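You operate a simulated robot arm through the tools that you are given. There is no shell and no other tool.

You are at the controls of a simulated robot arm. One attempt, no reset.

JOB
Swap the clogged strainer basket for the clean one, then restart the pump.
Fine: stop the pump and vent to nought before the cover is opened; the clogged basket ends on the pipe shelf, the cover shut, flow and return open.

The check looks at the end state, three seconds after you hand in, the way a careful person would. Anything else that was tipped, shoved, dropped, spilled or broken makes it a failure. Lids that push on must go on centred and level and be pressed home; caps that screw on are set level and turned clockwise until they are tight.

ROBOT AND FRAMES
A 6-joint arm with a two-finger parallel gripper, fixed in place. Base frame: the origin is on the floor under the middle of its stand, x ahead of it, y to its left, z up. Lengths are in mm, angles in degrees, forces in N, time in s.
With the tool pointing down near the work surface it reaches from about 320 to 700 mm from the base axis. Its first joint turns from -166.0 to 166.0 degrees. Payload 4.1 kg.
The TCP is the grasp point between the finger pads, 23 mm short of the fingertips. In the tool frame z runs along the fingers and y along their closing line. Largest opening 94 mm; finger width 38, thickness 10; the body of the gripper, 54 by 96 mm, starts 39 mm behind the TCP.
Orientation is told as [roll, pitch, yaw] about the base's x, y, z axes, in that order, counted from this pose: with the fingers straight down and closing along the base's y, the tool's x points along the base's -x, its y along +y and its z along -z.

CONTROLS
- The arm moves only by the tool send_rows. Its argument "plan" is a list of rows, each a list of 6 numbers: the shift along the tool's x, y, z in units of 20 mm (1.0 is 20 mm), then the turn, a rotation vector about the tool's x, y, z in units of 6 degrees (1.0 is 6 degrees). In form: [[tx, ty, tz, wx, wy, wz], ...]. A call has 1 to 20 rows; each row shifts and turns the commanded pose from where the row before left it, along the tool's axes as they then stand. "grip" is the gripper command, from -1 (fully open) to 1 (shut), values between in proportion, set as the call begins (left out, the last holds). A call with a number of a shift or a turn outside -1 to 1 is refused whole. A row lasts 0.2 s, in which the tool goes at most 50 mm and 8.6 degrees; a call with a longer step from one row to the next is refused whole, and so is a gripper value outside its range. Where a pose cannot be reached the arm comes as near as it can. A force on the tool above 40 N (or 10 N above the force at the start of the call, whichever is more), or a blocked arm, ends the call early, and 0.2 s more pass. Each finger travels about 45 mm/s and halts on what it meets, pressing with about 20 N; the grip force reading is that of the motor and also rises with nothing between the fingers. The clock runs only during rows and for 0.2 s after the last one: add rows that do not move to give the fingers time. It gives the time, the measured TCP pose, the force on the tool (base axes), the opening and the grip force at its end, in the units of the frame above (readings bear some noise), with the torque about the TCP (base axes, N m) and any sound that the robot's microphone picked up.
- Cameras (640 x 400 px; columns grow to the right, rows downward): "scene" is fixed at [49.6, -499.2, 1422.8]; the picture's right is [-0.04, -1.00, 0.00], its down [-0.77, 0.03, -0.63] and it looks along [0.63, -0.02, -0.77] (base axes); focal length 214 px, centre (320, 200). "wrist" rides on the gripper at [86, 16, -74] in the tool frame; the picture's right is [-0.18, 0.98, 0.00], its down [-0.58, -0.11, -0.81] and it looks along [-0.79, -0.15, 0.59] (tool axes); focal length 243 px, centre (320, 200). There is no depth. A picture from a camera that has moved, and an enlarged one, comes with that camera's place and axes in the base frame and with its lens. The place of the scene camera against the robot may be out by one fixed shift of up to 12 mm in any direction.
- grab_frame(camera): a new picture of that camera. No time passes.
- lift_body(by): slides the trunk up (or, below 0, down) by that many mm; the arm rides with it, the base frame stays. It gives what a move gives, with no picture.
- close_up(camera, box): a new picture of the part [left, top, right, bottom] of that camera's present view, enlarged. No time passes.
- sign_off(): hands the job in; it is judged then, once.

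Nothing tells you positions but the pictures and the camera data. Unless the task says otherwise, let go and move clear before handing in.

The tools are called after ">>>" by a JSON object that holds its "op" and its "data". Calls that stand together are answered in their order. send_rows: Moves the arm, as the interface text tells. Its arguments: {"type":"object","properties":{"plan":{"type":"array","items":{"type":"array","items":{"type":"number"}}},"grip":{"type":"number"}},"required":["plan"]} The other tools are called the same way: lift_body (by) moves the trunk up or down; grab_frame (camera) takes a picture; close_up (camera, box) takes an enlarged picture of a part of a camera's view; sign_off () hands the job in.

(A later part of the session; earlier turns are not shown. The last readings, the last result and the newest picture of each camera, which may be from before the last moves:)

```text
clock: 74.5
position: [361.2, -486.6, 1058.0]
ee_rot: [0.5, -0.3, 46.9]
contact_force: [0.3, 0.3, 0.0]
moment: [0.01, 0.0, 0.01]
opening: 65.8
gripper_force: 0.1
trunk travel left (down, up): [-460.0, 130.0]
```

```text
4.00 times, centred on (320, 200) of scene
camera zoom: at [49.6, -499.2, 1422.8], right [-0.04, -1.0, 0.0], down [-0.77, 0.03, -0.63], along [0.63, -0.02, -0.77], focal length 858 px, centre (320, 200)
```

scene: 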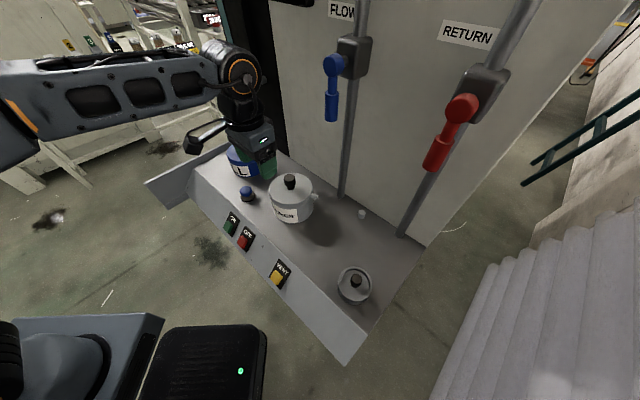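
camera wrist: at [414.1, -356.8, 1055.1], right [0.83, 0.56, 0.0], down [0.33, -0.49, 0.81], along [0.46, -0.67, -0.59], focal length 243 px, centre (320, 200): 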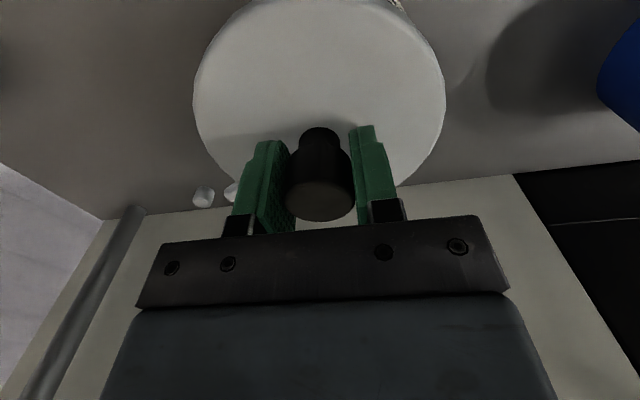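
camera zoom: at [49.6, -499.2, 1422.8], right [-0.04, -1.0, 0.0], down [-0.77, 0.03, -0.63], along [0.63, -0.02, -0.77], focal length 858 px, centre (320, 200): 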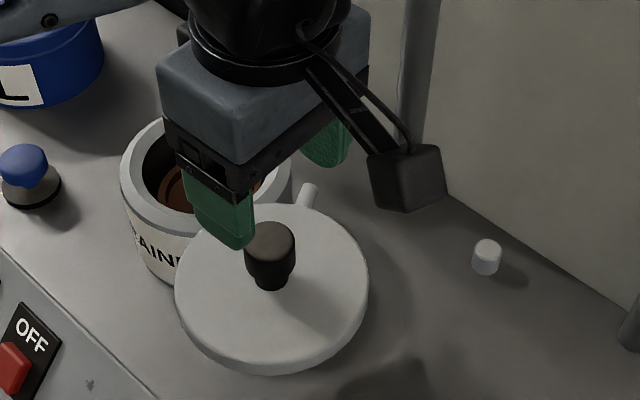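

The cover hit its stop, fully open; the clogged (brown) basket is visible. I'll rotate back to −45° yaw and hover above the strainer body to look in.

>>> {"op": "send_rows", "data": {"plan": [[0, 0, -0.3, 0, 0, 0.958], [0, 0, 0, 0, 0, 0.958], [0, 0, 0, 0, 0, 0.958], [0, 0, 0, 0, 0, 0.958], [0, 0, 0, 0, 0, 0.958], [0, 0, 0, 0, 0, 0.958], [0, 0, 0, 0, 0, 0.958], [0, 0, 0, 0, 0, 0.958], [0, 0, 0, 0, 0, 0.958], [0, 0, 0, 0, 0, 0.958], [0, 0, 0, 0, 0, 0.958], [0, 0, 0, 0, 0, 0.958], [0, 0, 0, 0, 0, 0.958], [0, 0, 0, 0, 0, 0.958], [0, 0, 0, 0, 0, 0.958], [0, 0, 0, 0, 0, 0.958], [0, 0, 0, 0, 0, 0]]}}

>>> {"op": "grab_frame", "data": {"camera": "wrist"}}

```text
clock: 78.1
position: [360.7, -486.0, 1065.4]
ee_rot: [0.3, 0.6, -45.0]
contact_force: [0.5, 0.1, -0.5]
moment: [0.0, -0.01, -0.05]
opening: 65.8
gripper_force: 0.1
trunk travel left (down, up): [-460.0, 130.0]
```

```text
taken
camera wrist: at [312.5, -415.0, 1139.9], right [0.83, 0.56, 0.0], down [0.34, -0.5, 0.8], along [0.45, -0.66, -0.6], focal length 243 px, centre (320, 200)
```

wrist: 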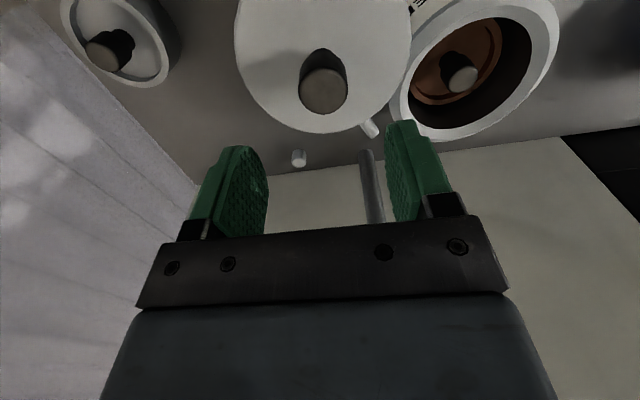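

>>> {"op": "send_rows", "data": {"plan": [[-0.34, 0.99, 0, 0.05, -0.1, 0], [-0.34, 0.99, 0, 0, 0, 0], [-0.34, 0.99, 0, 0, 0, 0], [-0.34, 0.99, 0, 0, 0, 0], [-0.34, 0.99, 0, 0, 0, 0], [-0.34, 0.95, 0, 0, 0, 0], [0, 0, 0, 0, 0, 0]]}}

>>> {"op": "grab_frame", "data": {"camera": "wrist"}}

>>> {"op": "close_up", "data": {"camera": "wrist", "box": [200, 0, 440, 150]}}

>>> {"op": "close_up", "data": {"camera": "scene", "box": [260, 165, 340, 215]}}

```text
clock: 79.7
position: [473.0, -431.1, 1066.8]
ee_rot: [0.0, 0.0, -45.1]
contact_force: [0.4, -0.7, -0.4]
moment: [-0.01, 0.02, 0.01]
opening: 65.7
gripper_force: 0.0
trunk travel left (down, up): [-460.0, 130.0]
```

```text
taken
camera wrist: at [423.5, -359.9, 1139.5], right [0.83, 0.56, 0.0], down [0.33, -0.49, 0.81], along [0.45, -0.67, -0.59], focal length 243 px, centre (320, 200)
```

wrist: 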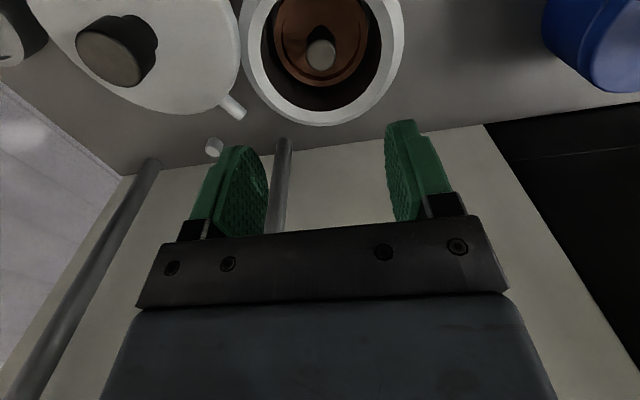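

```text
2.67 times, centred on (320, 75) of wrist
camera zoom: at [423.5, -359.9, 1139.5], right [0.83, 0.56, 0.0], down [0.33, -0.49, 0.81], along [0.45, -0.67, -0.59], focal length 647 px, centre (320, 533)
```

zoom: 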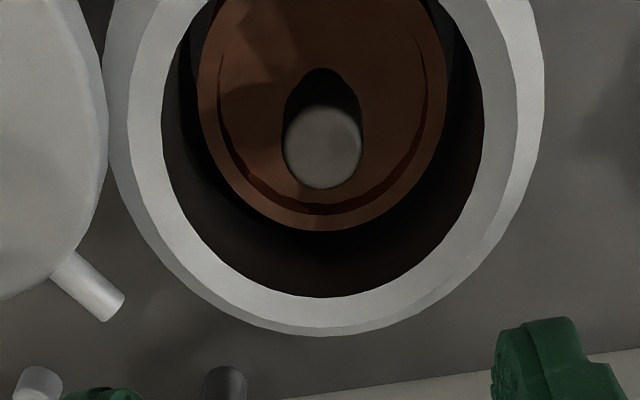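

```text
8.00 times, centred on (300, 190) of scene
camera zoom: at [49.6, -499.2, 1422.8], right [-0.04, -1.0, 0.0], down [-0.77, 0.03, -0.63], along [0.63, -0.02, -0.77], focal length 1716 px, centre (480, 280)
```

zoom: 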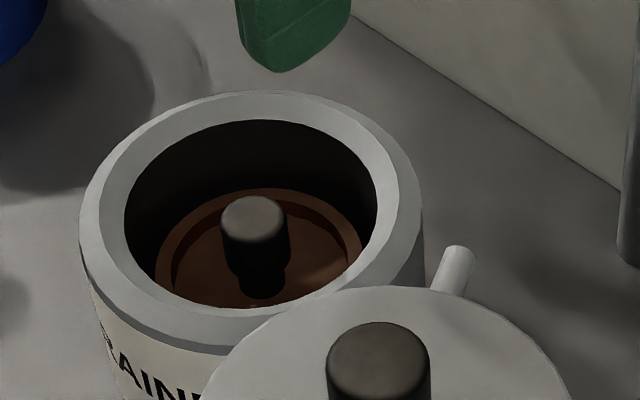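

The clogged basket sits inside with its knob (~23 mm) nearly under the TCP. I'll narrow the opening, descend partway and re-check alignment.

>>> {"op": "send_rows", "data": {"plan": [[0, 0, 0.9, 0, 0, 0], [0, 0, 0.9, 0, 0, 0], [0, 0, 0.9, 0, 0, 0], [0, 0, 0.9, 0, 0, 0], [0, 0, 0, 0, 0, 0], [0, 0, 0, 0, 0, 0]], "grip": 0.064}}

>>> {"op": "grab_frame", "data": {"camera": "wrist"}}

>>> {"op": "close_up", "data": {"camera": "wrist", "box": [200, 60, 440, 210]}}

>>> {"op": "close_up", "data": {"camera": "scene", "box": [240, 150, 360, 225]}}

```text
clock: 81.1
position: [473.5, -430.8, 993.5]
ee_rot: [0.0, 0.0, -45.1]
contact_force: [-0.4, 0.1, 0.0]
moment: [0.03, -0.02, -0.03]
opening: 44.2
gripper_force: 0.0
trunk travel left (down, up): [-460.0, 130.0]
```

```text
taken
camera wrist: at [423.9, -359.4, 1068.0], right [0.83, 0.56, 0.0], down [0.33, -0.49, 0.81], along [0.46, -0.67, -0.59], focal length 243 px, centre (320, 200)
```

wrist: 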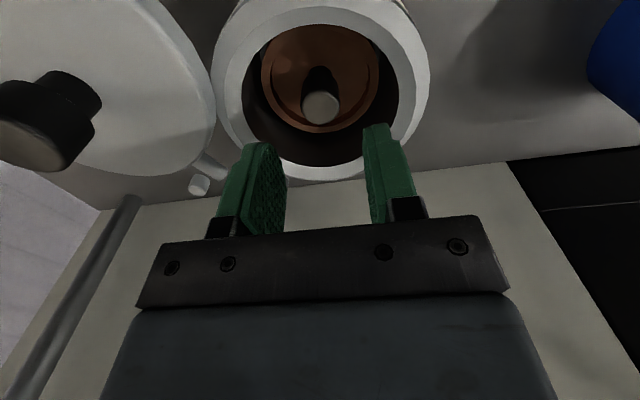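

```text
2.67 times, centred on (320, 135) of wrist
camera zoom: at [423.9, -359.4, 1068.0], right [0.83, 0.56, 0.0], down [0.33, -0.49, 0.81], along [0.46, -0.67, -0.59], focal length 647 px, centre (320, 373)
```

zoom: 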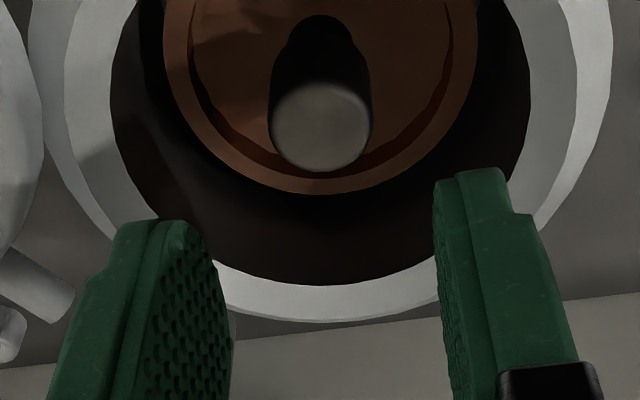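

```text
5.33 times, centred on (300, 188) of scene
camera zoom: at [49.6, -499.2, 1422.8], right [-0.04, -1.0, 0.0], down [-0.77, 0.03, -0.63], along [0.63, -0.02, -0.77], focal length 1144 px, centre (427, 267)
```

zoom: 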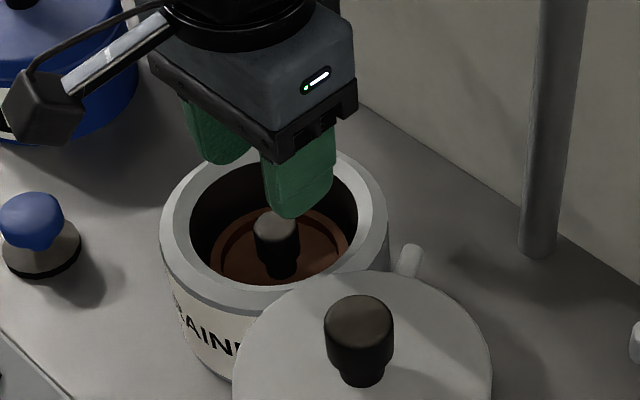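

Aligned (knob top z≈934). Descending into the body and gripping the knob.

>>> {"op": "send_rows", "data": {"plan": [[0, 0, 0.8, 0, 0, 0], [0, 0, 0.8, 0, 0, 0], [0, 0, 0.8, 0, 0, 0], [0, 0, 0.7, 0, 0, 0], [0, 0, 0, 0, 0, 0]]}}

>>> {"op": "send_rows", "data": {"plan": [[0, 0, 0, 0, 0, 0], [0, 0, 0, 0, 0, 0], [0, 0, 0, 0, 0, 0], [0, 0, 0, 0, 0, 0]], "grip": 1}}

>>> {"op": "grab_frame", "data": {"camera": "wrist"}}

```text
clock: 82.3
position: [473.8, -433.6, 932.4]
ee_rot: [-0.1, -0.1, -45.1]
contact_force: [0.1, 0.7, 0.2]
moment: [0.01, -0.02, 0.02]
opening: 44.2
gripper_force: 0.0
trunk travel left (down, up): [-460.0, 130.0]
```

```text
clock: 83.3
position: [473.3, -431.1, 932.3]
ee_rot: [0.0, 0.0, -45.1]
contact_force: [0.0, 0.7, 0.5]
moment: [0.0, -0.03, -0.01]
opening: 24.3
gripper_force: 20.0
trunk travel left (down, up): [-460.0, 130.0]
```

```text
taken
camera wrist: at [424.4, -360.0, 1006.4], right [0.83, 0.56, 0.0], down [0.33, -0.49, 0.81], along [0.46, -0.67, -0.59], focal length 243 px, centre (320, 200)
```

wrist: 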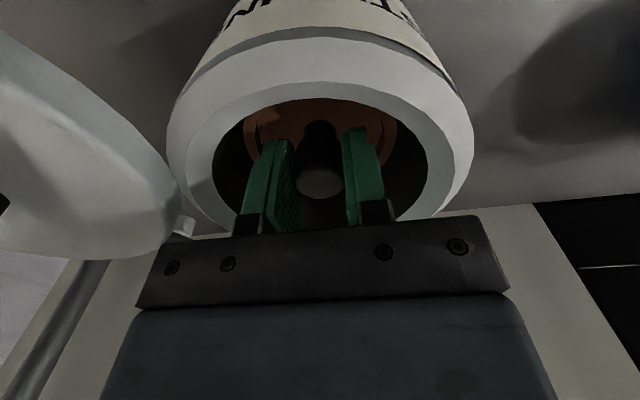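

Gripped (24 mm). Lifting gently.

>>> {"op": "send_rows", "data": {"plan": [[0, 0, -0.2, 0, 0, 0], [0, 0, -0.4, 0, 0, 0], [0, 0, -0.4, 0, 0, 0], [0, 0, 0, 0, 0, 0]]}}

>>> {"op": "close_up", "data": {"camera": "scene", "box": [240, 150, 360, 225]}}

```text
clock: 84.3
position: [474.4, -430.8, 952.8]
ee_rot: [0.1, 0.0, -45.1]
contact_force: [-0.3, 0.1, -1.5]
moment: [0.0, 0.03, 0.0]
opening: 24.2
gripper_force: 19.7
trunk travel left (down, up): [-460.0, 130.0]
```

```text
5.33 times, centred on (300, 188) of scene
camera zoom: at [49.6, -499.2, 1422.8], right [-0.04, -1.0, 0.0], down [-0.77, 0.03, -0.63], along [0.63, -0.02, -0.77], focal length 1144 px, centre (427, 267)
```

zoom: 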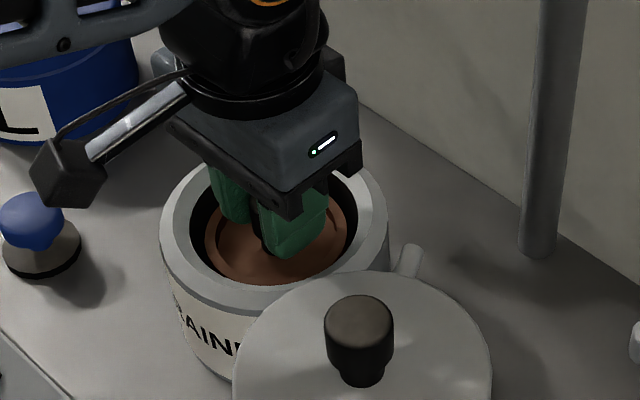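

It's free and hanging level. Lifting clear and taking a wide look at the deck before carrying it.

>>> {"op": "send_rows", "data": {"plan": [[0, 0, -0.943, 0, 0, 0], [0, 0, -0.943, 0, 0, 0], [0, 0, -0.943, 0, 0, 0], [0, 0, -0.943, 0, 0, 0], [0, 0, -0.943, 0, 0, 0], [0, 0, -0.943, 0, 0, 0], [0, 0, -0.943, 0, 0, 0], [0.833, 0, 0, 0, 0, 0], [0.833, 0, 0, 0, 0, 0], [0.833, 0, 0, 0, 0, 0], [0, 0, 0, 0, 0, 0]]}}

>>> {"op": "grab_frame", "data": {"camera": "scene"}}

>>> {"op": "grab_frame", "data": {"camera": "wrist"}}

>>> {"op": "close_up", "data": {"camera": "scene", "box": [220, 100, 380, 200]}}

```text
clock: 86.7
position: [439.0, -395.2, 1082.4]
ee_rot: [0.1, -0.1, -45.1]
contact_force: [-0.5, 0.9, -1.2]
moment: [0.02, 0.0, -0.01]
opening: 24.2
gripper_force: 19.7
trunk travel left (down, up): [-460.0, 130.0]
```

```text
taken
```

scene: 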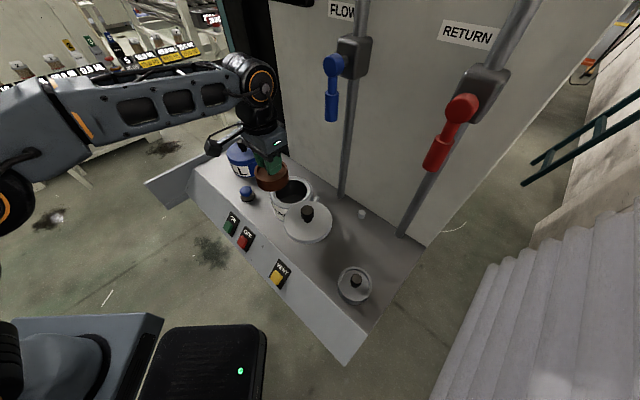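

```text
taken
camera wrist: at [389.0, -324.1, 1157.4], right [0.83, 0.56, 0.0], down [0.33, -0.49, 0.81], along [0.46, -0.67, -0.59], focal length 243 px, centre (320, 200)
```

wrist: 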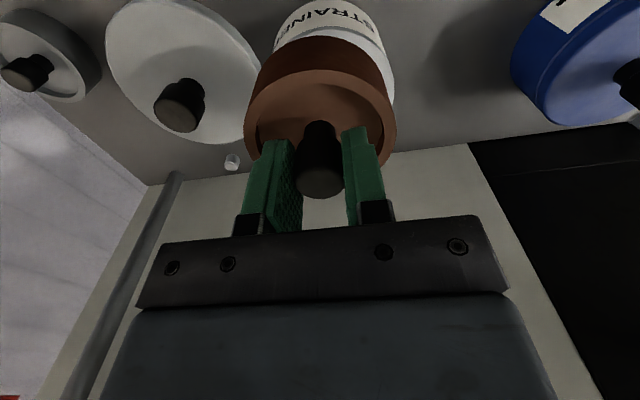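

```text
4.00 times, centred on (300, 150) of scene
camera zoom: at [49.6, -499.2, 1422.8], right [-0.04, -1.0, 0.0], down [-0.77, 0.03, -0.63], along [0.63, -0.02, -0.77], focal length 858 px, centre (400, 400)
```

zoom: 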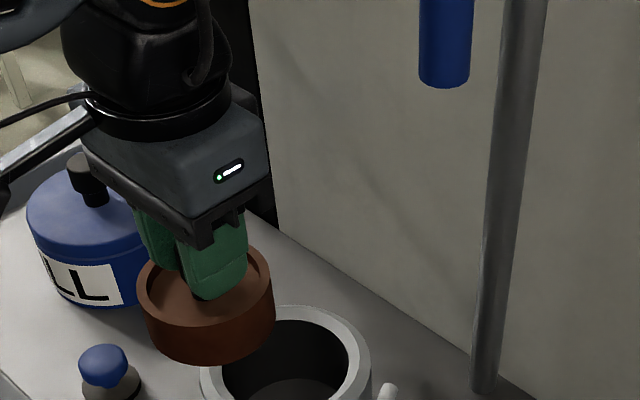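

Moving across to the right-hand free deck area (between the pipes), staying high and inward.

>>> {"op": "send_rows", "data": {"plan": [[0, -0.92, 0, 0, 0, 0], [0, -0.92, 0, 0, 0, 0], [0, -0.92, 0, 0, 0, 0], [0, -0.92, 0, 0, 0, 0], [0, -0.92, 0, 0, 0, 0], [0, -0.92, 0, 0, 0, 0], [0, -0.92, 0, 0, 0, 0], [0, -0.92, 0, 0, 0, 0], [0, -0.92, 0, 0, 0, 0], [0, -0.92, 0, 0, 0, 0], [0, -0.92, 0, 0, 0, 0], [0, -0.92, 0, 0, 0, 0], [0, 0, 0, 0, 0, 0]]}}

>>> {"op": "grab_frame", "data": {"camera": "scene"}}

>>> {"op": "grab_frame", "data": {"camera": "wrist"}}

```text
clock: 89.5
position: [282.3, -553.2, 1081.7]
ee_rot: [0.1, 0.1, -45.1]
contact_force: [0.2, 0.0, -1.5]
moment: [0.02, -0.02, 0.02]
opening: 24.4
gripper_force: 19.3
trunk travel left (down, up): [-460.0, 130.0]
```

```text
taken
```

scene: 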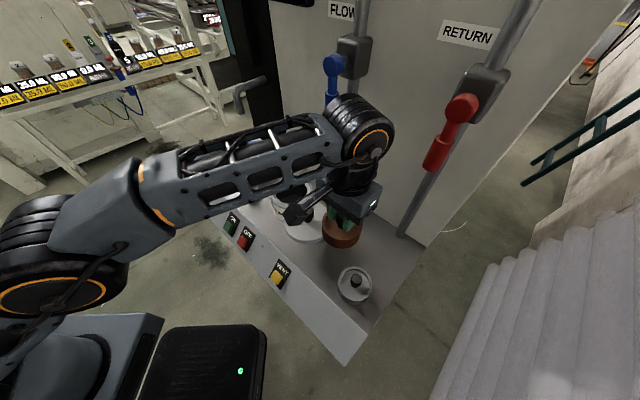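

```text
taken
camera wrist: at [232.7, -481.2, 1156.8], right [0.83, 0.56, 0.0], down [0.33, -0.49, 0.81], along [0.46, -0.67, -0.59], focal length 243 px, centre (320, 200)
```

wrist: 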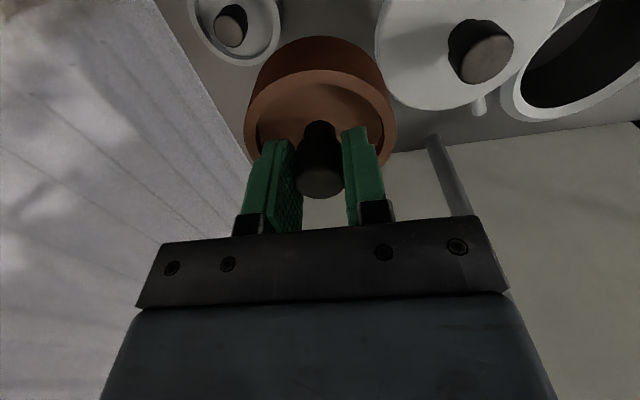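

>>> {"op": "send_rows", "data": {"plan": [[0, 0, 0.917, 0, 0, 0], [0, 0, 0.917, 0, 0, 0], [0, 0, 0.917, 0, 0, 0], [-0.8125, 0, 0, 0, 0, 0], [-0.8125, 0, 0, 0, 0, 0], [-0.8125, 0, 0, 0, 0, 0], [-0.8125, 0, 0, 0, 0, 0], [0, 0, 0, 0, 0, 0]]}}

>>> {"op": "grab_frame", "data": {"camera": "scene"}}

>>> {"op": "grab_frame", "data": {"camera": "wrist"}}

>>> {"op": "close_up", "data": {"camera": "scene", "box": [280, 150, 440, 250]}}

```text
clock: 91.3
position: [312.6, -576.5, 1025.9]
ee_rot: [0.0, 0.0, -45.1]
contact_force: [-0.1, -0.4, -1.7]
moment: [0.01, 0.03, 0.0]
opening: 24.5
gripper_force: 20.5
out of reach, approached as far as the arm can: row 6, 7
trunk travel left (down, up): [-460.0, 130.0]
```

```text
taken
```

scene: 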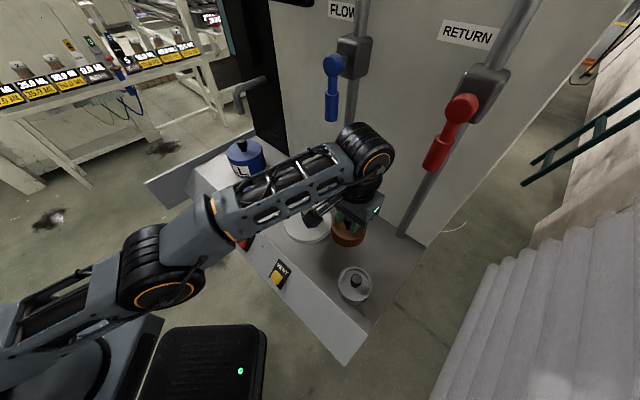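

```text
taken
camera wrist: at [263.3, -504.7, 1099.9], right [0.83, 0.56, 0.0], down [0.33, -0.49, 0.81], along [0.45, -0.67, -0.59], focal length 243 px, centre (320, 200)
```

wrist: 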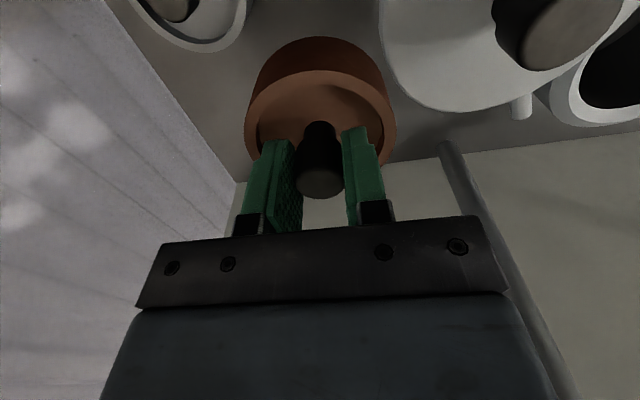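

```text
4.00 times, centred on (360, 200) of scene
camera zoom: at [49.6, -499.2, 1422.8], right [-0.04, -1.0, 0.0], down [-0.77, 0.03, -0.63], along [0.63, -0.02, -0.77], focal length 858 px, centre (160, 200)
```

zoom: 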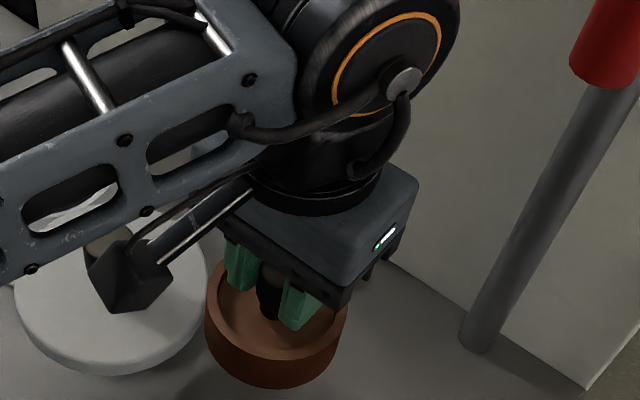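

The arm ran out of reach at this trunk height. I'll retract a little, raise the trunk (shoulder nearer wrist height), then extend again.

>>> {"op": "send_rows", "data": {"plan": [[0.8, 0, 0, 0, 0, 0], [0.8, 0, 0, 0, 0, 0], [0, 0, 0, 0, 0, 0]]}}

>>> {"op": "lift_body", "data": {"by": 120}}

```text
clock: 92.1
position: [289.4, -554.7, 1025.5]
ee_rot: [0.0, -0.1, -45.1]
contact_force: [-0.3, -0.5, 0.0]
moment: [0.0, 0.01, 0.02]
opening: 24.3
gripper_force: 20.3
trunk travel left (down, up): [-460.0, 130.0]
```

```text
clock: 93.6
position: [289.4, -555.0, 1146.0]
ee_rot: [0.0, -0.1, -45.2]
contact_force: [-0.9, 0.3, -1.2]
moment: [0.01, -0.01, 0.0]
opening: 24.2
gripper_force: 19.7
trunk travel left (down, up): [-580.0, 10.0]
```

>>> {"op": "send_rows", "data": {"plan": [[0, 0, 1, 0, 0, 0], [0, 0, 1, 0, 0, 0], [0, 0, 1, 0, 0, 0], [0, 0, 1, 0, 0, 0], [0, 0, 1, 0, 0, 0], [0, 0, 0.9, 0, 0, 0], [-0.967, -0.05, 0, 0, 0, 0], [-0.967, -0.05, 0, 0, 0, 0], [-0.967, 0, 0, 0, 0, 0], [0, 0, 0, 0, 0, 0]]}}

>>> {"op": "grab_frame", "data": {"camera": "wrist"}}

>>> {"op": "close_up", "data": {"camera": "scene", "box": [280, 120, 440, 220]}}

```text
clock: 95.8
position: [325.8, -592.6, 1025.9]
ee_rot: [0.0, 0.0, -45.0]
contact_force: [0.8, -0.7, -2.0]
moment: [-0.02, -0.02, -0.03]
opening: 24.2
gripper_force: 19.6
trunk travel left (down, up): [-580.0, 10.0]
```

```text
taken
camera wrist: at [277.7, -520.9, 1101.1], right [0.83, 0.56, 0.0], down [0.33, -0.49, 0.81], along [0.45, -0.66, -0.59], focal length 243 px, centre (320, 200)
```

wrist: 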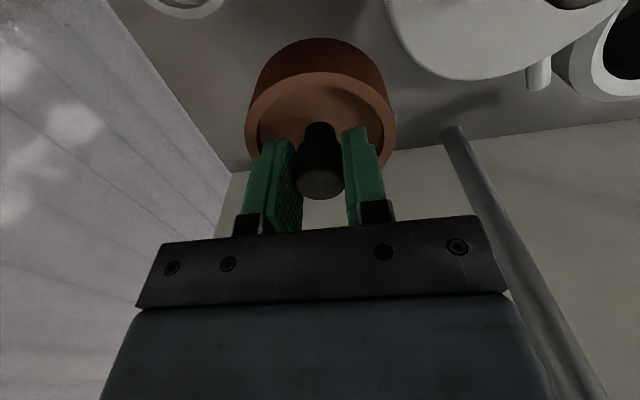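

```text
4.00 times, centred on (360, 170) of scene
camera zoom: at [49.6, -499.2, 1422.8], right [-0.04, -1.0, 0.0], down [-0.77, 0.03, -0.63], along [0.63, -0.02, -0.77], focal length 858 px, centre (160, 320)
```

zoom: 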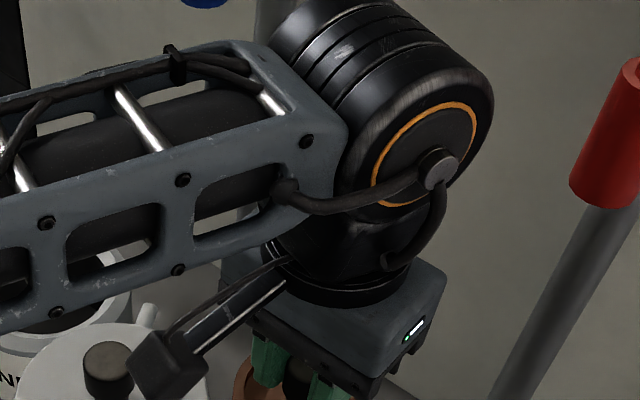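

Positioned over the free spot. Lowering toward the deck.

>>> {"op": "send_rows", "data": {"plan": [[0, 0, 0.9, 0, 0, 0], [0, 0, 0.9, 0, 0, 0], [0, 0, 0.9, 0, 0, 0], [0, 0, 0.9, 0, 0, 0], [0, 0, 0.5, 0, 0, 0], [0, 0, 0.35, 0, 0, 0], [0, 0, 0, 0, 0, 0]]}}

>>> {"op": "grab_frame", "data": {"camera": "scene"}}

>>> {"op": "close_up", "data": {"camera": "scene", "box": [280, 180, 440, 280]}}

```text
clock: 97.4
position: [327.0, -593.2, 939.8]
ee_rot: [-0.1, 0.0, -45.0]
contact_force: [-0.1, -0.1, -1.6]
moment: [0.03, -0.01, 0.0]
opening: 24.3
gripper_force: 20.7
out of reach, approached as far as the arm can: row 1
trunk travel left (down, up): [-580.0, 10.0]
```

```text
taken
```

scene: 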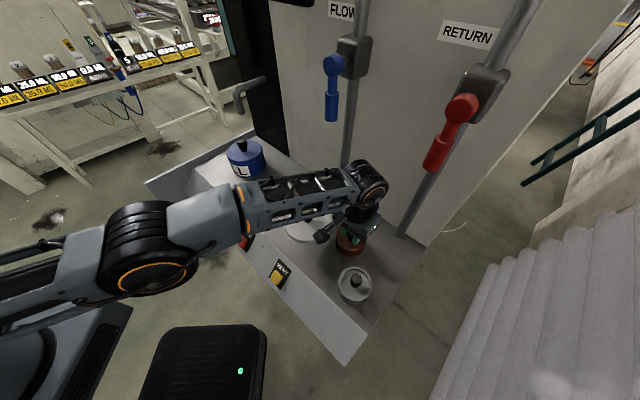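

```text
4.00 times, centred on (360, 230) of scene
camera zoom: at [49.6, -499.2, 1422.8], right [-0.04, -1.0, 0.0], down [-0.77, 0.03, -0.63], along [0.63, -0.02, -0.77], focal length 858 px, centre (160, 80)
```

zoom: 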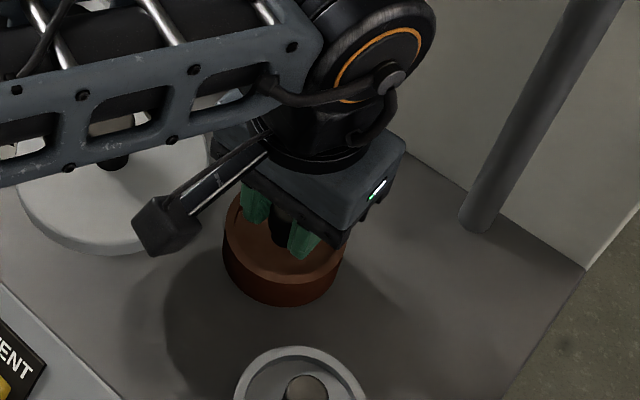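

>>> {"op": "send_rows", "data": {"plan": [[0, 0, 0.25, 0, 0, 0], [0, 0, 0.25, 0, 0, 0], [0, 0, 0.1, 0, 0, 0], [0, 0, 0.1, 0, 0, 0], [0, 0, 0, 0, 0, 0]]}}

>>> {"op": "close_up", "data": {"camera": "scene", "box": [300, 190, 420, 265]}}

```text
clock: 98.6
position: [327.5, -594.5, 924.4]
ee_rot: [0.0, 0.0, -45.1]
contact_force: [-0.7, 0.7, -1.6]
moment: [0.01, -0.02, 0.01]
opening: 24.3
gripper_force: 19.9
trunk travel left (down, up): [-580.0, 10.0]
```

```text
5.33 times, centred on (360, 228) of scene
camera zoom: at [49.6, -499.2, 1422.8], right [-0.04, -1.0, 0.0], down [-0.77, 0.03, -0.63], along [0.63, -0.02, -0.77], focal length 1144 px, centre (107, 53)
```

zoom: 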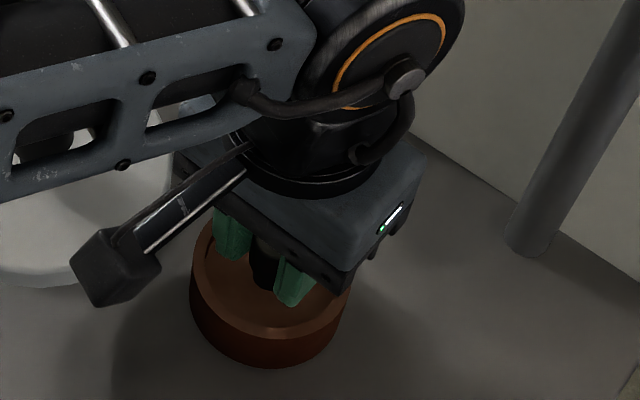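

>>> {"op": "send_rows", "data": {"plan": [[0, 0, 0.1, 0, 0, 0], [0, 0, 0.1, 0, 0, 0], [0, 0, 0, 0, 0, 0]]}}

```text
clock: 99.4
position: [327.0, -593.4, 924.6]
ee_rot: [-0.1, -0.3, -44.9]
contact_force: [2.9, -2.2, 18.4]
moment: [0.2, -0.14, 0.02]
opening: 24.4
gripper_force: 20.2
trunk travel left (down, up): [-580.0, 10.0]
```

Contact with the deck. Relieving pressure, releasing and rising straight up.

>>> {"op": "send_rows", "data": {"plan": [[0, 0, -0.1, 0, 0, 0], [0, 0, 0, 0, 0, 0]]}}

>>> {"op": "send_rows", "data": {"plan": [[0, 0, 0, 0, 0, 0], [0, 0, 0, 0, 0, 0], [0, 0, 0, 0, 0, 0], [0, 0, -0.5, 0, 0, 0], [0, 0, -0.9, 0, 0, 0], [0, 0, -0.9, 0, 0, 0], [0, 0, -0.9, 0, 0, 0], [0, 0, 0, 0, 0, 0]], "grip": 0.064}}

>>> {"op": "grab_frame", "data": {"camera": "wrist"}}

>>> {"op": "close_up", "data": {"camera": "scene", "box": [280, 180, 440, 280]}}

```text
clock: 100.0
position: [327.7, -592.4, 922.7]
ee_rot: [0.0, -0.1, -45.0]
contact_force: [4.6, -2.7, 14.2]
moment: [-0.14, -0.42, -0.06]
opening: 24.2
gripper_force: 19.9
trunk travel left (down, up): [-580.0, 10.0]
```

```text
clock: 101.8
position: [327.6, -592.9, 986.4]
ee_rot: [0.1, 0.0, -45.1]
contact_force: [-0.4, -0.1, 0.5]
moment: [0.03, 0.03, 0.03]
opening: 44.2
gripper_force: 0.1
trunk travel left (down, up): [-580.0, 10.0]
```

```text
taken
camera wrist: at [278.8, -521.4, 1060.9], right [0.83, 0.56, 0.0], down [0.33, -0.49, 0.81], along [0.46, -0.67, -0.59], focal length 243 px, centre (320, 200)
```

wrist: 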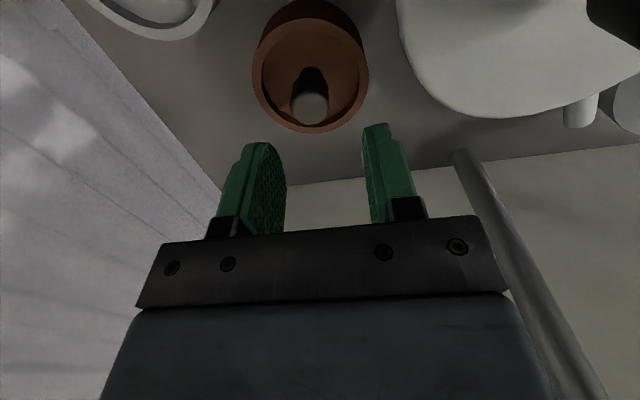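

```text
4.00 times, centred on (360, 230) of scene
camera zoom: at [49.6, -499.2, 1422.8], right [-0.04, -1.0, 0.0], down [-0.77, 0.03, -0.63], along [0.63, -0.02, -0.77], focal length 858 px, centre (160, 80)
```

zoom: 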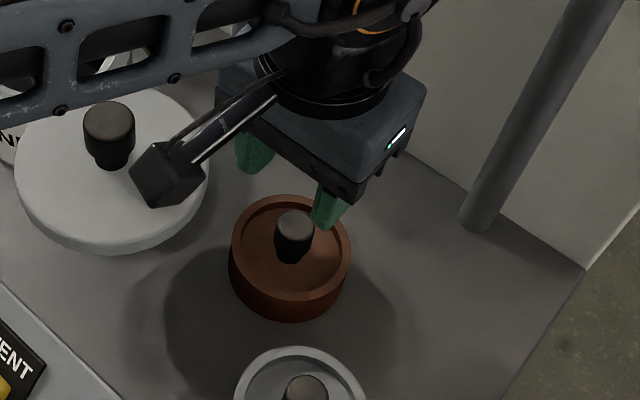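

The clogged basket stands upright on the shelf. Now rising and moving over the clean basket.

>>> {"op": "send_rows", "data": {"plan": [[0, 0, -1, 0, 0, 0], [0, 0, -1, 0, 0, 0], [0, 0, -0.8, 0, 0, 0], [0.87, -0.72, 0, 0, 0, 0], [0.87, -0.72, 0, 0, 0, 0], [0.87, -0.72, 0, 0, 0, 0], [0.87, -0.72, 0, 0, 0, 0], [0.87, -0.72, 0, 0, 0, 0], [0, 0, 0, 0, 0, 0]]}}

>>> {"op": "grab_frame", "data": {"camera": "wrist"}}

>>> {"op": "close_up", "data": {"camera": "wrist", "box": [200, 0, 440, 150]}}

```text
clock: 103.8
position: [228.2, -623.1, 1046.6]
ee_rot: [0.1, 0.0, -45.1]
contact_force: [0.2, 0.5, 0.0]
moment: [0.04, -0.01, -0.02]
opening: 44.0
gripper_force: 0.1
out of reach, approached as far as the arm can: row 4, 5, 6, 7, 8
trunk travel left (down, up): [-580.0, 10.0]
```

```text
taken
camera wrist: at [179.7, -552.0, 1121.8], right [0.83, 0.56, 0.0], down [0.33, -0.49, 0.81], along [0.46, -0.67, -0.59], focal length 243 px, centre (320, 200)
```

wrist: 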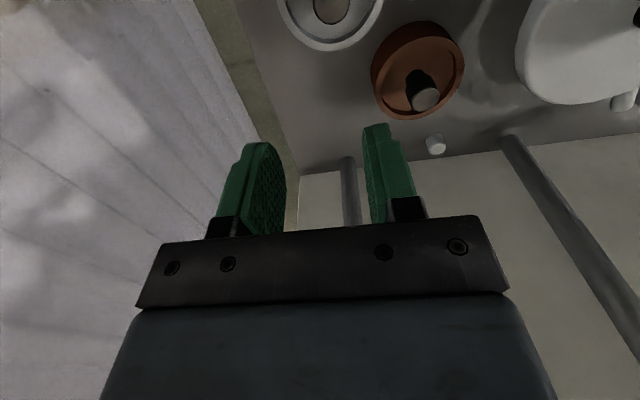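

```text
2.67 times, centred on (320, 75) of wrist
camera zoom: at [179.7, -552.0, 1121.8], right [0.83, 0.56, 0.0], down [0.33, -0.49, 0.81], along [0.46, -0.67, -0.59], focal length 647 px, centre (320, 533)
```

zoom: 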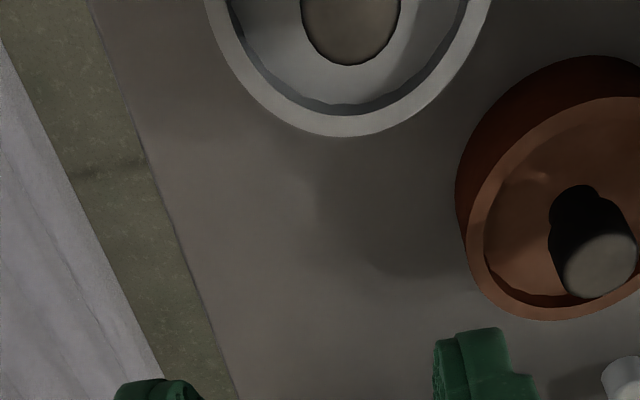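

The arm clipped at its reach limit; I'll move back inward onto the clean basket.

>>> {"op": "send_rows", "data": {"plan": [[0.9, 0.35, 0, 0, 0, 0], [0.8, 0.35, 0, 0, 0, 0], [0, 0, 0, 0, 0, 0]]}}

>>> {"op": "grab_frame", "data": {"camera": "wrist"}}

>>> {"op": "close_up", "data": {"camera": "wrist", "box": [200, 0, 440, 150]}}

```text
clock: 104.6
position: [228.9, -623.6, 1047.6]
ee_rot: [0.0, 0.0, -45.1]
contact_force: [-0.5, 0.4, 0.1]
moment: [0.01, 0.02, -0.01]
opening: 44.1
gripper_force: 0.0
out of reach, approached as far as the arm can: row 1, 2
trunk travel left (down, up): [-580.0, 10.0]
```

```text
taken
camera wrist: at [179.8, -551.9, 1121.8], right [0.83, 0.56, 0.0], down [0.33, -0.49, 0.81], along [0.45, -0.67, -0.59], focal length 243 px, centre (320, 200)
```

wrist: 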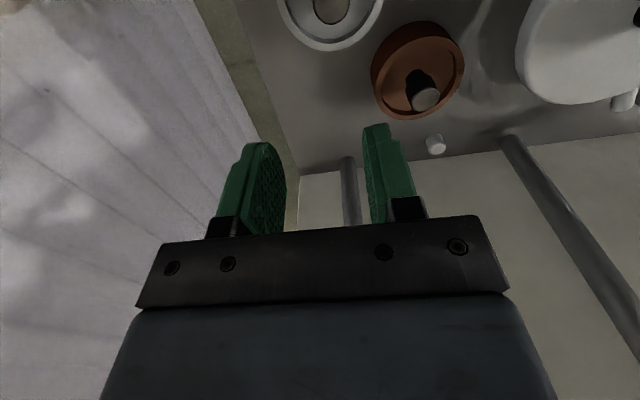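

```text
2.67 times, centred on (320, 75) of wrist
camera zoom: at [179.8, -551.9, 1121.8], right [0.83, 0.56, 0.0], down [0.33, -0.49, 0.81], along [0.45, -0.67, -0.59], focal length 647 px, centre (320, 533)
```

zoom: 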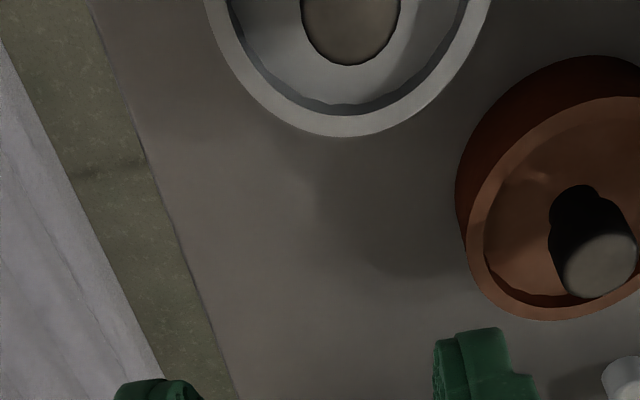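

>>> {"op": "grab_frame", "data": {"camera": "scene"}}

```text
taken
```

scene: 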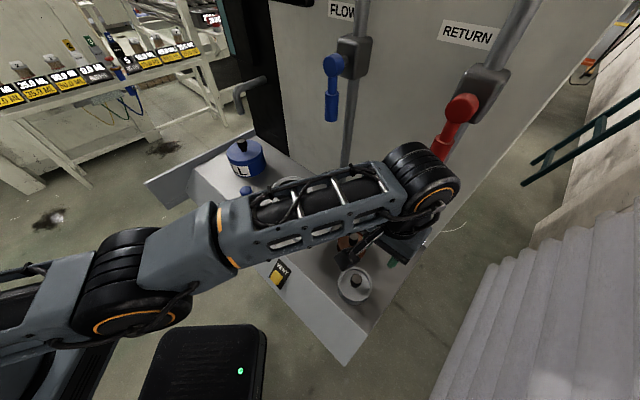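

The arm seems stuck at a kinematic limit here. I'll try small test moves to find which direction is free.

>>> {"op": "send_rows", "data": {"plan": [[0, 0, 0.5, 0, 0, 0], [0, 0, 0.5, 0, 0, 0], [0, 0, 0, 0, 0, 0]]}}

```text
clock: 105.4
position: [230.2, -625.3, 1027.9]
ee_rot: [0.0, 0.1, -45.1]
contact_force: [-0.4, 0.3, 0.0]
moment: [0.03, -0.01, 0.01]
opening: 43.7
gripper_force: 0.1
trunk travel left (down, up): [-580.0, 10.0]
```

>>> {"op": "send_rows", "data": {"plan": [[0.5, 0, 0, 0, 0, 0], [0.5, 0, 0, 0, 0, 0], [0, 0, 0, 0, 0, 0]]}}

```text
clock: 106.2
position: [219.5, -628.9, 1028.7]
ee_rot: [0.1, 0.0, -45.1]
contact_force: [0.2, -0.8, 0.1]
moment: [-0.01, 0.01, -0.03]
opening: 44.2
gripper_force: 0.0
out of reach, approached as far as the arm can: row 1, 2
trunk travel left (down, up): [-580.0, 10.0]
```

The arm is sliding along its max-reach circle (elbow straight). Lowering the tool bends the elbow, so I'll lower some and then come inward.

>>> {"op": "send_rows", "data": {"plan": [[0, 0, 0.7, 0, 0, 0], [0, 0, 0.7, 0, 0, 0], [0, 0, 0.6, 0, 0, 0], [0, 0, 0, 0, 0, 0]]}}

>>> {"op": "send_rows", "data": {"plan": [[0.4, 0, 0, 0, 0, 0], [0.4, 0, 0, 0, 0, 0], [0, 0, 0, 0, 0, 0]]}}

```text
clock: 107.2
position: [219.6, -628.1, 990.1]
ee_rot: [0.1, 0.2, -45.1]
contact_force: [-0.1, 0.3, -0.3]
moment: [0.03, 0.05, 0.04]
opening: 43.9
gripper_force: 0.1
trunk travel left (down, up): [-580.0, 10.0]
```

```text
clock: 108.0
position: [211.5, -632.4, 990.0]
ee_rot: [0.1, 0.1, -45.1]
contact_force: [0.9, -0.5, -0.6]
moment: [-0.01, 0.0, 0.02]
opening: 43.8
gripper_force: 0.1
out of reach, approached as far as the arm can: row 1, 2
trunk travel left (down, up): [-580.0, 10.0]
```

>>> {"op": "close_up", "data": {"camera": "scene", "box": [340, 80, 520, 192]}}

>>> {"op": "close_up", "data": {"camera": "scene", "box": [330, 160, 490, 260]}}

>>> {"op": "grab_frame", "data": {"camera": "scene"}}

```text
3.56 times, centred on (430, 136) of scene
camera zoom: at [49.6, -499.2, 1422.8], right [-0.04, -1.0, 0.0], down [-0.77, 0.03, -0.63], along [0.63, -0.02, -0.77], focal length 763 px, centre (-71, 428)
```

zoom: 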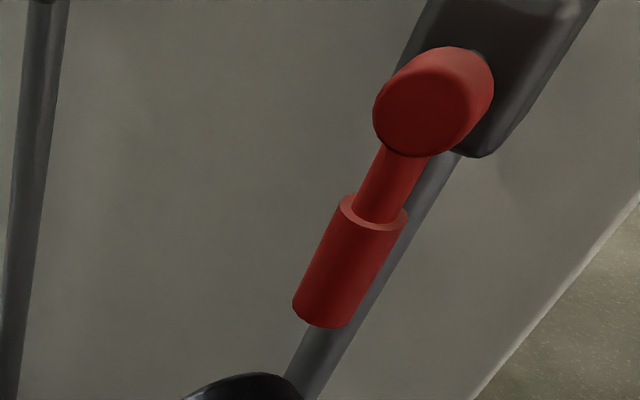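

```text
4.00 times, centred on (410, 210) of scene
camera zoom: at [49.6, -499.2, 1422.8], right [-0.04, -1.0, 0.0], down [-0.77, 0.03, -0.63], along [0.63, -0.02, -0.77], focal length 858 px, centre (-40, 160)
```

zoom: 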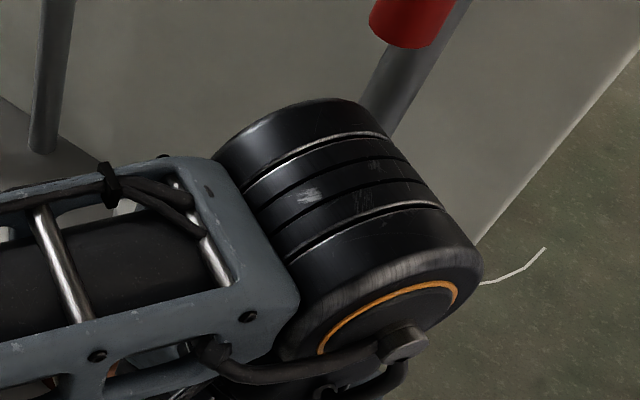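

```text
taken
```

scene: 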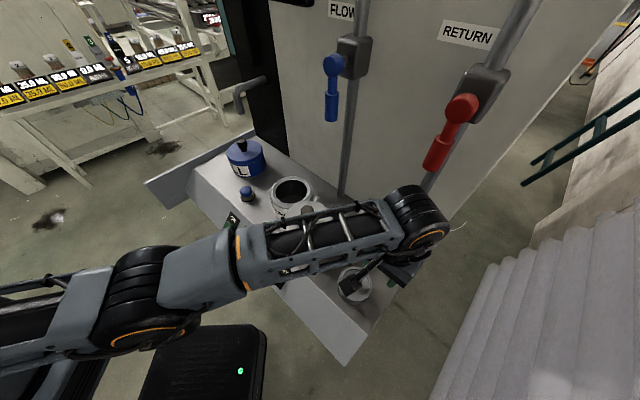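

The handle is untouched. I'll test moving in +v and outward to understand the limit.

>>> {"op": "send_rows", "data": {"plan": [[0, 0.5, 0, 0, 0, 0], [0, 0.5, 0, 0, 0, 0], [0, 0, 0, 0, 0, 0]]}}

```text
clock: 108.8
position: [229.0, -627.6, 989.8]
ee_rot: [0.1, 0.1, -45.1]
contact_force: [0.6, -0.3, 0.0]
moment: [0.01, 0.0, 0.01]
opening: 44.0
gripper_force: 0.1
out of reach, approached as far as the arm can: row 1, 2
trunk travel left (down, up): [-580.0, 10.0]
```

The arm is straight (elbow singular). I'll try a diagonal down-and-in move to break the elbow out of the straight position.

>>> {"op": "send_rows", "data": {"plan": [[0.5, 0, 0.6, 0, 0, 0], [0.5, 0, 0.4, 0, 0, 0], [0, 0, 0, 0, 0, 0]]}}

```text
clock: 109.6
position: [218.6, -630.2, 969.3]
ee_rot: [0.0, 0.0, -45.1]
contact_force: [0.7, 0.4, 0.3]
moment: [-0.03, -0.05, 0.0]
opening: 44.3
gripper_force: 0.1
out of reach, approached as far as the arm can: row 1, 2
trunk travel left (down, up): [-580.0, 10.0]
```

>>> {"op": "send_rows", "data": {"plan": [[-0.5, 0, 0, 0, 0, 0], [0, 0, 0, 0, 0, 0]]}}

```text
clock: 110.2
position: [223.9, -630.8, 969.5]
ee_rot: [0.0, 0.0, -45.2]
contact_force: [1.1, -1.1, -0.1]
moment: [0.02, 0.01, 0.0]
opening: 44.2
gripper_force: 0.1
out of reach, approached as far as the arm can: row 1
trunk travel left (down, up): [-580.0, 10.0]
```

>>> {"op": "send_rows", "data": {"plan": [[1, 0, -1, 0, 0, 0], [1, 0, -1, 0, 0, 0], [0, 0, 0, 0, 0, 0]]}}

```text
clock: 111.0
position: [204.0, -631.4, 1011.5]
ee_rot: [0.1, 0.0, -45.2]
contact_force: [-0.2, 1.2, 0.1]
moment: [-0.02, 0.01, 0.01]
opening: 44.0
gripper_force: 0.1
out of reach, approached as far as the arm can: row 1, 2
trunk travel left (down, up): [-580.0, 10.0]
```

>>> {"op": "send_rows", "data": {"plan": [[0, 0, 0, 0, 0, 1], [0, 0, 0, 0, 0, 1], [0, 0, 0, 0, 0, 1], [0, 0, 0, 0, 0, 1], [0, 0, 0, 0, 0, 0]]}}

>>> {"op": "grab_frame", "data": {"camera": "scene"}}

```text
clock: 112.2
position: [202.8, -634.0, 1011.8]
ee_rot: [0.0, 0.0, -69.1]
contact_force: [0.0, 0.5, -0.6]
moment: [0.0, -0.01, 0.01]
opening: 43.9
gripper_force: 0.0
trunk travel left (down, up): [-580.0, 10.0]
```

```text
taken
```

scene: 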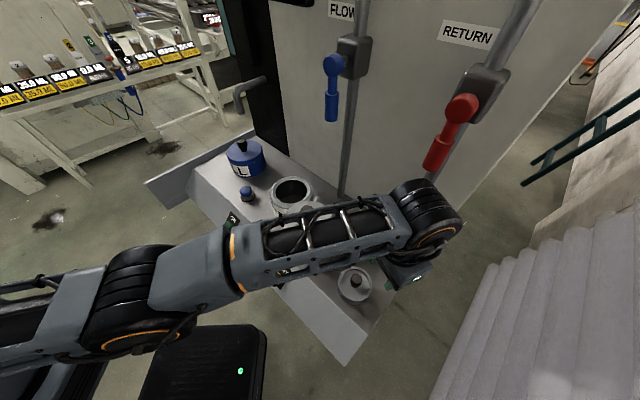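

The elbow is singular, and pure translations don't bend it. Combining a slight tool tilt with an inward move should bend the elbow out of the singularity.

>>> {"op": "send_rows", "data": {"plan": [[0.8, 0, 0, 0, 0.6, 0], [0.8, 0, 0, 0, 0.6, 0], [0.8, 0, 0, 0, 0.6, 0], [0, 0, 0, 0, 0, 0]]}}

```text
clock: 113.2
position: [188.9, -601.7, 1016.3]
ee_rot: [0.1, 10.9, -69.2]
contact_force: [-0.9, 0.6, 0.1]
moment: [-0.05, -0.01, 0.03]
opening: 44.1
gripper_force: 0.1
out of reach, approached as far as the arm can: row 1, 2, 3
trunk travel left (down, up): [-580.0, 10.0]
```

>>> {"op": "send_rows", "data": {"plan": [[0.8, 0, 0, 0, 0.2, 0], [0.8, 0, 0, 0, 0, 0], [0.8, 0, 0, 0, 0, 0], [0, 0, 0, 0, 0, 0]]}}

```text
clock: 114.2
position: [185.7, -600.0, 1021.4]
ee_rot: [0.0, 12.0, -69.1]
contact_force: [-0.1, 0.2, -0.7]
moment: [0.0, 0.02, 0.02]
opening: 44.0
gripper_force: 0.1
out of reach, approached as far as the arm can: row 1, 2, 3
trunk travel left (down, up): [-580.0, 10.0]
```

>>> {"op": "send_rows", "data": {"plan": [[0, 0, 0, 0, -1, 0], [0, 0, 0, 0, -1, 0], [0, 0, 0, 0, 0, 0]]}}

>>> {"op": "close_up", "data": {"camera": "scene", "box": [0, 200, 320, 400]}}

```text
clock: 115.0
position: [191.5, -632.6, 1025.2]
ee_rot: [0.0, 0.0, -69.1]
contact_force: [-0.1, 0.2, -0.6]
moment: [-0.03, 0.01, 0.01]
opening: 44.1
gripper_force: 0.0
out of reach, approached as far as the arm can: row 1, 2
trunk travel left (down, up): [-580.0, 10.0]
```

```text
2.00 times, centred on (160, 300) of scene
camera zoom: at [49.6, -499.2, 1422.8], right [-0.04, -1.0, 0.0], down [-0.77, 0.03, -0.63], along [0.63, -0.02, -0.77], focal length 429 px, centre (640, 0)
```

zoom: 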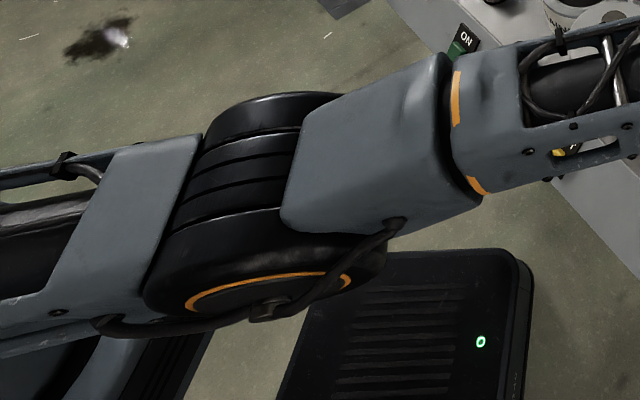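

>>> {"op": "send_rows", "data": {"plan": [[0.2, 1, 0, 0, 0, -0.5], [0.2, 1, 0, 0, 0, -0.5], [0.2, 1, 0, 0, 0, -0.5], [0.2, 1, 0, 0, 0, -0.5], [0, 0, 0, 0, 0, 0]]}}

```text
clock: 116.2
position: [267.5, -614.3, 1026.0]
ee_rot: [0.0, 0.0, -57.0]
contact_force: [0.4, 0.3, -0.7]
moment: [-0.01, 0.03, 0.0]
opening: 43.8
gripper_force: 0.0
out of reach, approached as far as the arm can: row 1, 2, 3, 4
trunk travel left (down, up): [-580.0, 10.0]
```

Consistent with a straight arm. I'll raise the tool so the arm inclines (earlier, escaping worked from an inclined pose), then pull inward.

>>> {"op": "send_rows", "data": {"plan": [[0.3, 0, -1, 0, 0, 0], [0.3, 0, -1, 0, 0, 0], [0.3, 0, -1, 0, 0, 0], [0.3, 0, -1, 0, 0, 0], [0.3, 0, -1, 0, 0, 0], [0.3, 0, -1, 0, 0, 0], [0, 0, 0, 0, 0, 0]]}}

>>> {"op": "send_rows", "data": {"plan": [[0.8, 0, 0, 0, 0, 0], [0.8, 0, 0, 0, 0, 0], [0, 0, 0, 0, 0, 0]]}}

```text
clock: 117.8
position: [250.6, -594.9, 1150.8]
ee_rot: [-0.1, 0.1, -57.1]
contact_force: [-0.1, 0.9, -0.1]
moment: [-0.01, -0.01, -0.03]
opening: 44.2
gripper_force: 0.0
out of reach, approached as far as the arm can: row 1, 2, 4
trunk travel left (down, up): [-580.0, 10.0]
```

```text
clock: 118.6
position: [247.8, -595.6, 1152.9]
ee_rot: [0.0, 0.0, -57.1]
contact_force: [-0.3, -0.6, 0.7]
moment: [-0.02, -0.04, 0.01]
opening: 44.0
gripper_force: 0.0
out of reach, approached as far as the arm can: row 1, 2
trunk travel left (down, up): [-580.0, 10.0]
```

Still locked: likely the elbow is at its hyper-extension stop. Rotating the tool about the wrist (fingers inward) without radial error should flex the elbow back; trying that.

>>> {"op": "send_rows", "data": {"plan": [[0.967, 0, -0.05, 0, 1, 0], [0.967, 0, -0.05, 0, 1, 0], [0.967, 0, -0.05, 0, 1, 0], [0.967, 0, -0.05, 0, 1, 0], [0.967, 0, -0.05, 0, 1, 0], [0.967, 0, -0.05, 0, 1, 0], [0, 0, 0, 0, 0, 0]]}}

```text
clock: 120.2
position: [179.7, -482.7, 1166.6]
ee_rot: [-0.1, 35.8, -57.1]
contact_force: [0.4, 0.1, 0.0]
moment: [0.0, -0.01, 0.0]
opening: 44.3
gripper_force: 0.0
out of reach, approached as far as the arm can: row 2, 4, 5, 6
trunk travel left (down, up): [-580.0, 10.0]
```

>>> {"op": "send_rows", "data": {"plan": [[0.65, 0, 0.468, 0, 0, 0], [0.65, 0, 0.468, 0, 0, 0], [0, 0, 0, 0, 0, 0]]}}

```text
clock: 121.0
position: [161.7, -455.8, 1167.0]
ee_rot: [0.1, 36.0, -57.2]
contact_force: [-0.5, -0.5, -1.0]
moment: [0.0, -0.02, 0.02]
opening: 44.1
gripper_force: 0.1
trunk travel left (down, up): [-580.0, 10.0]
```

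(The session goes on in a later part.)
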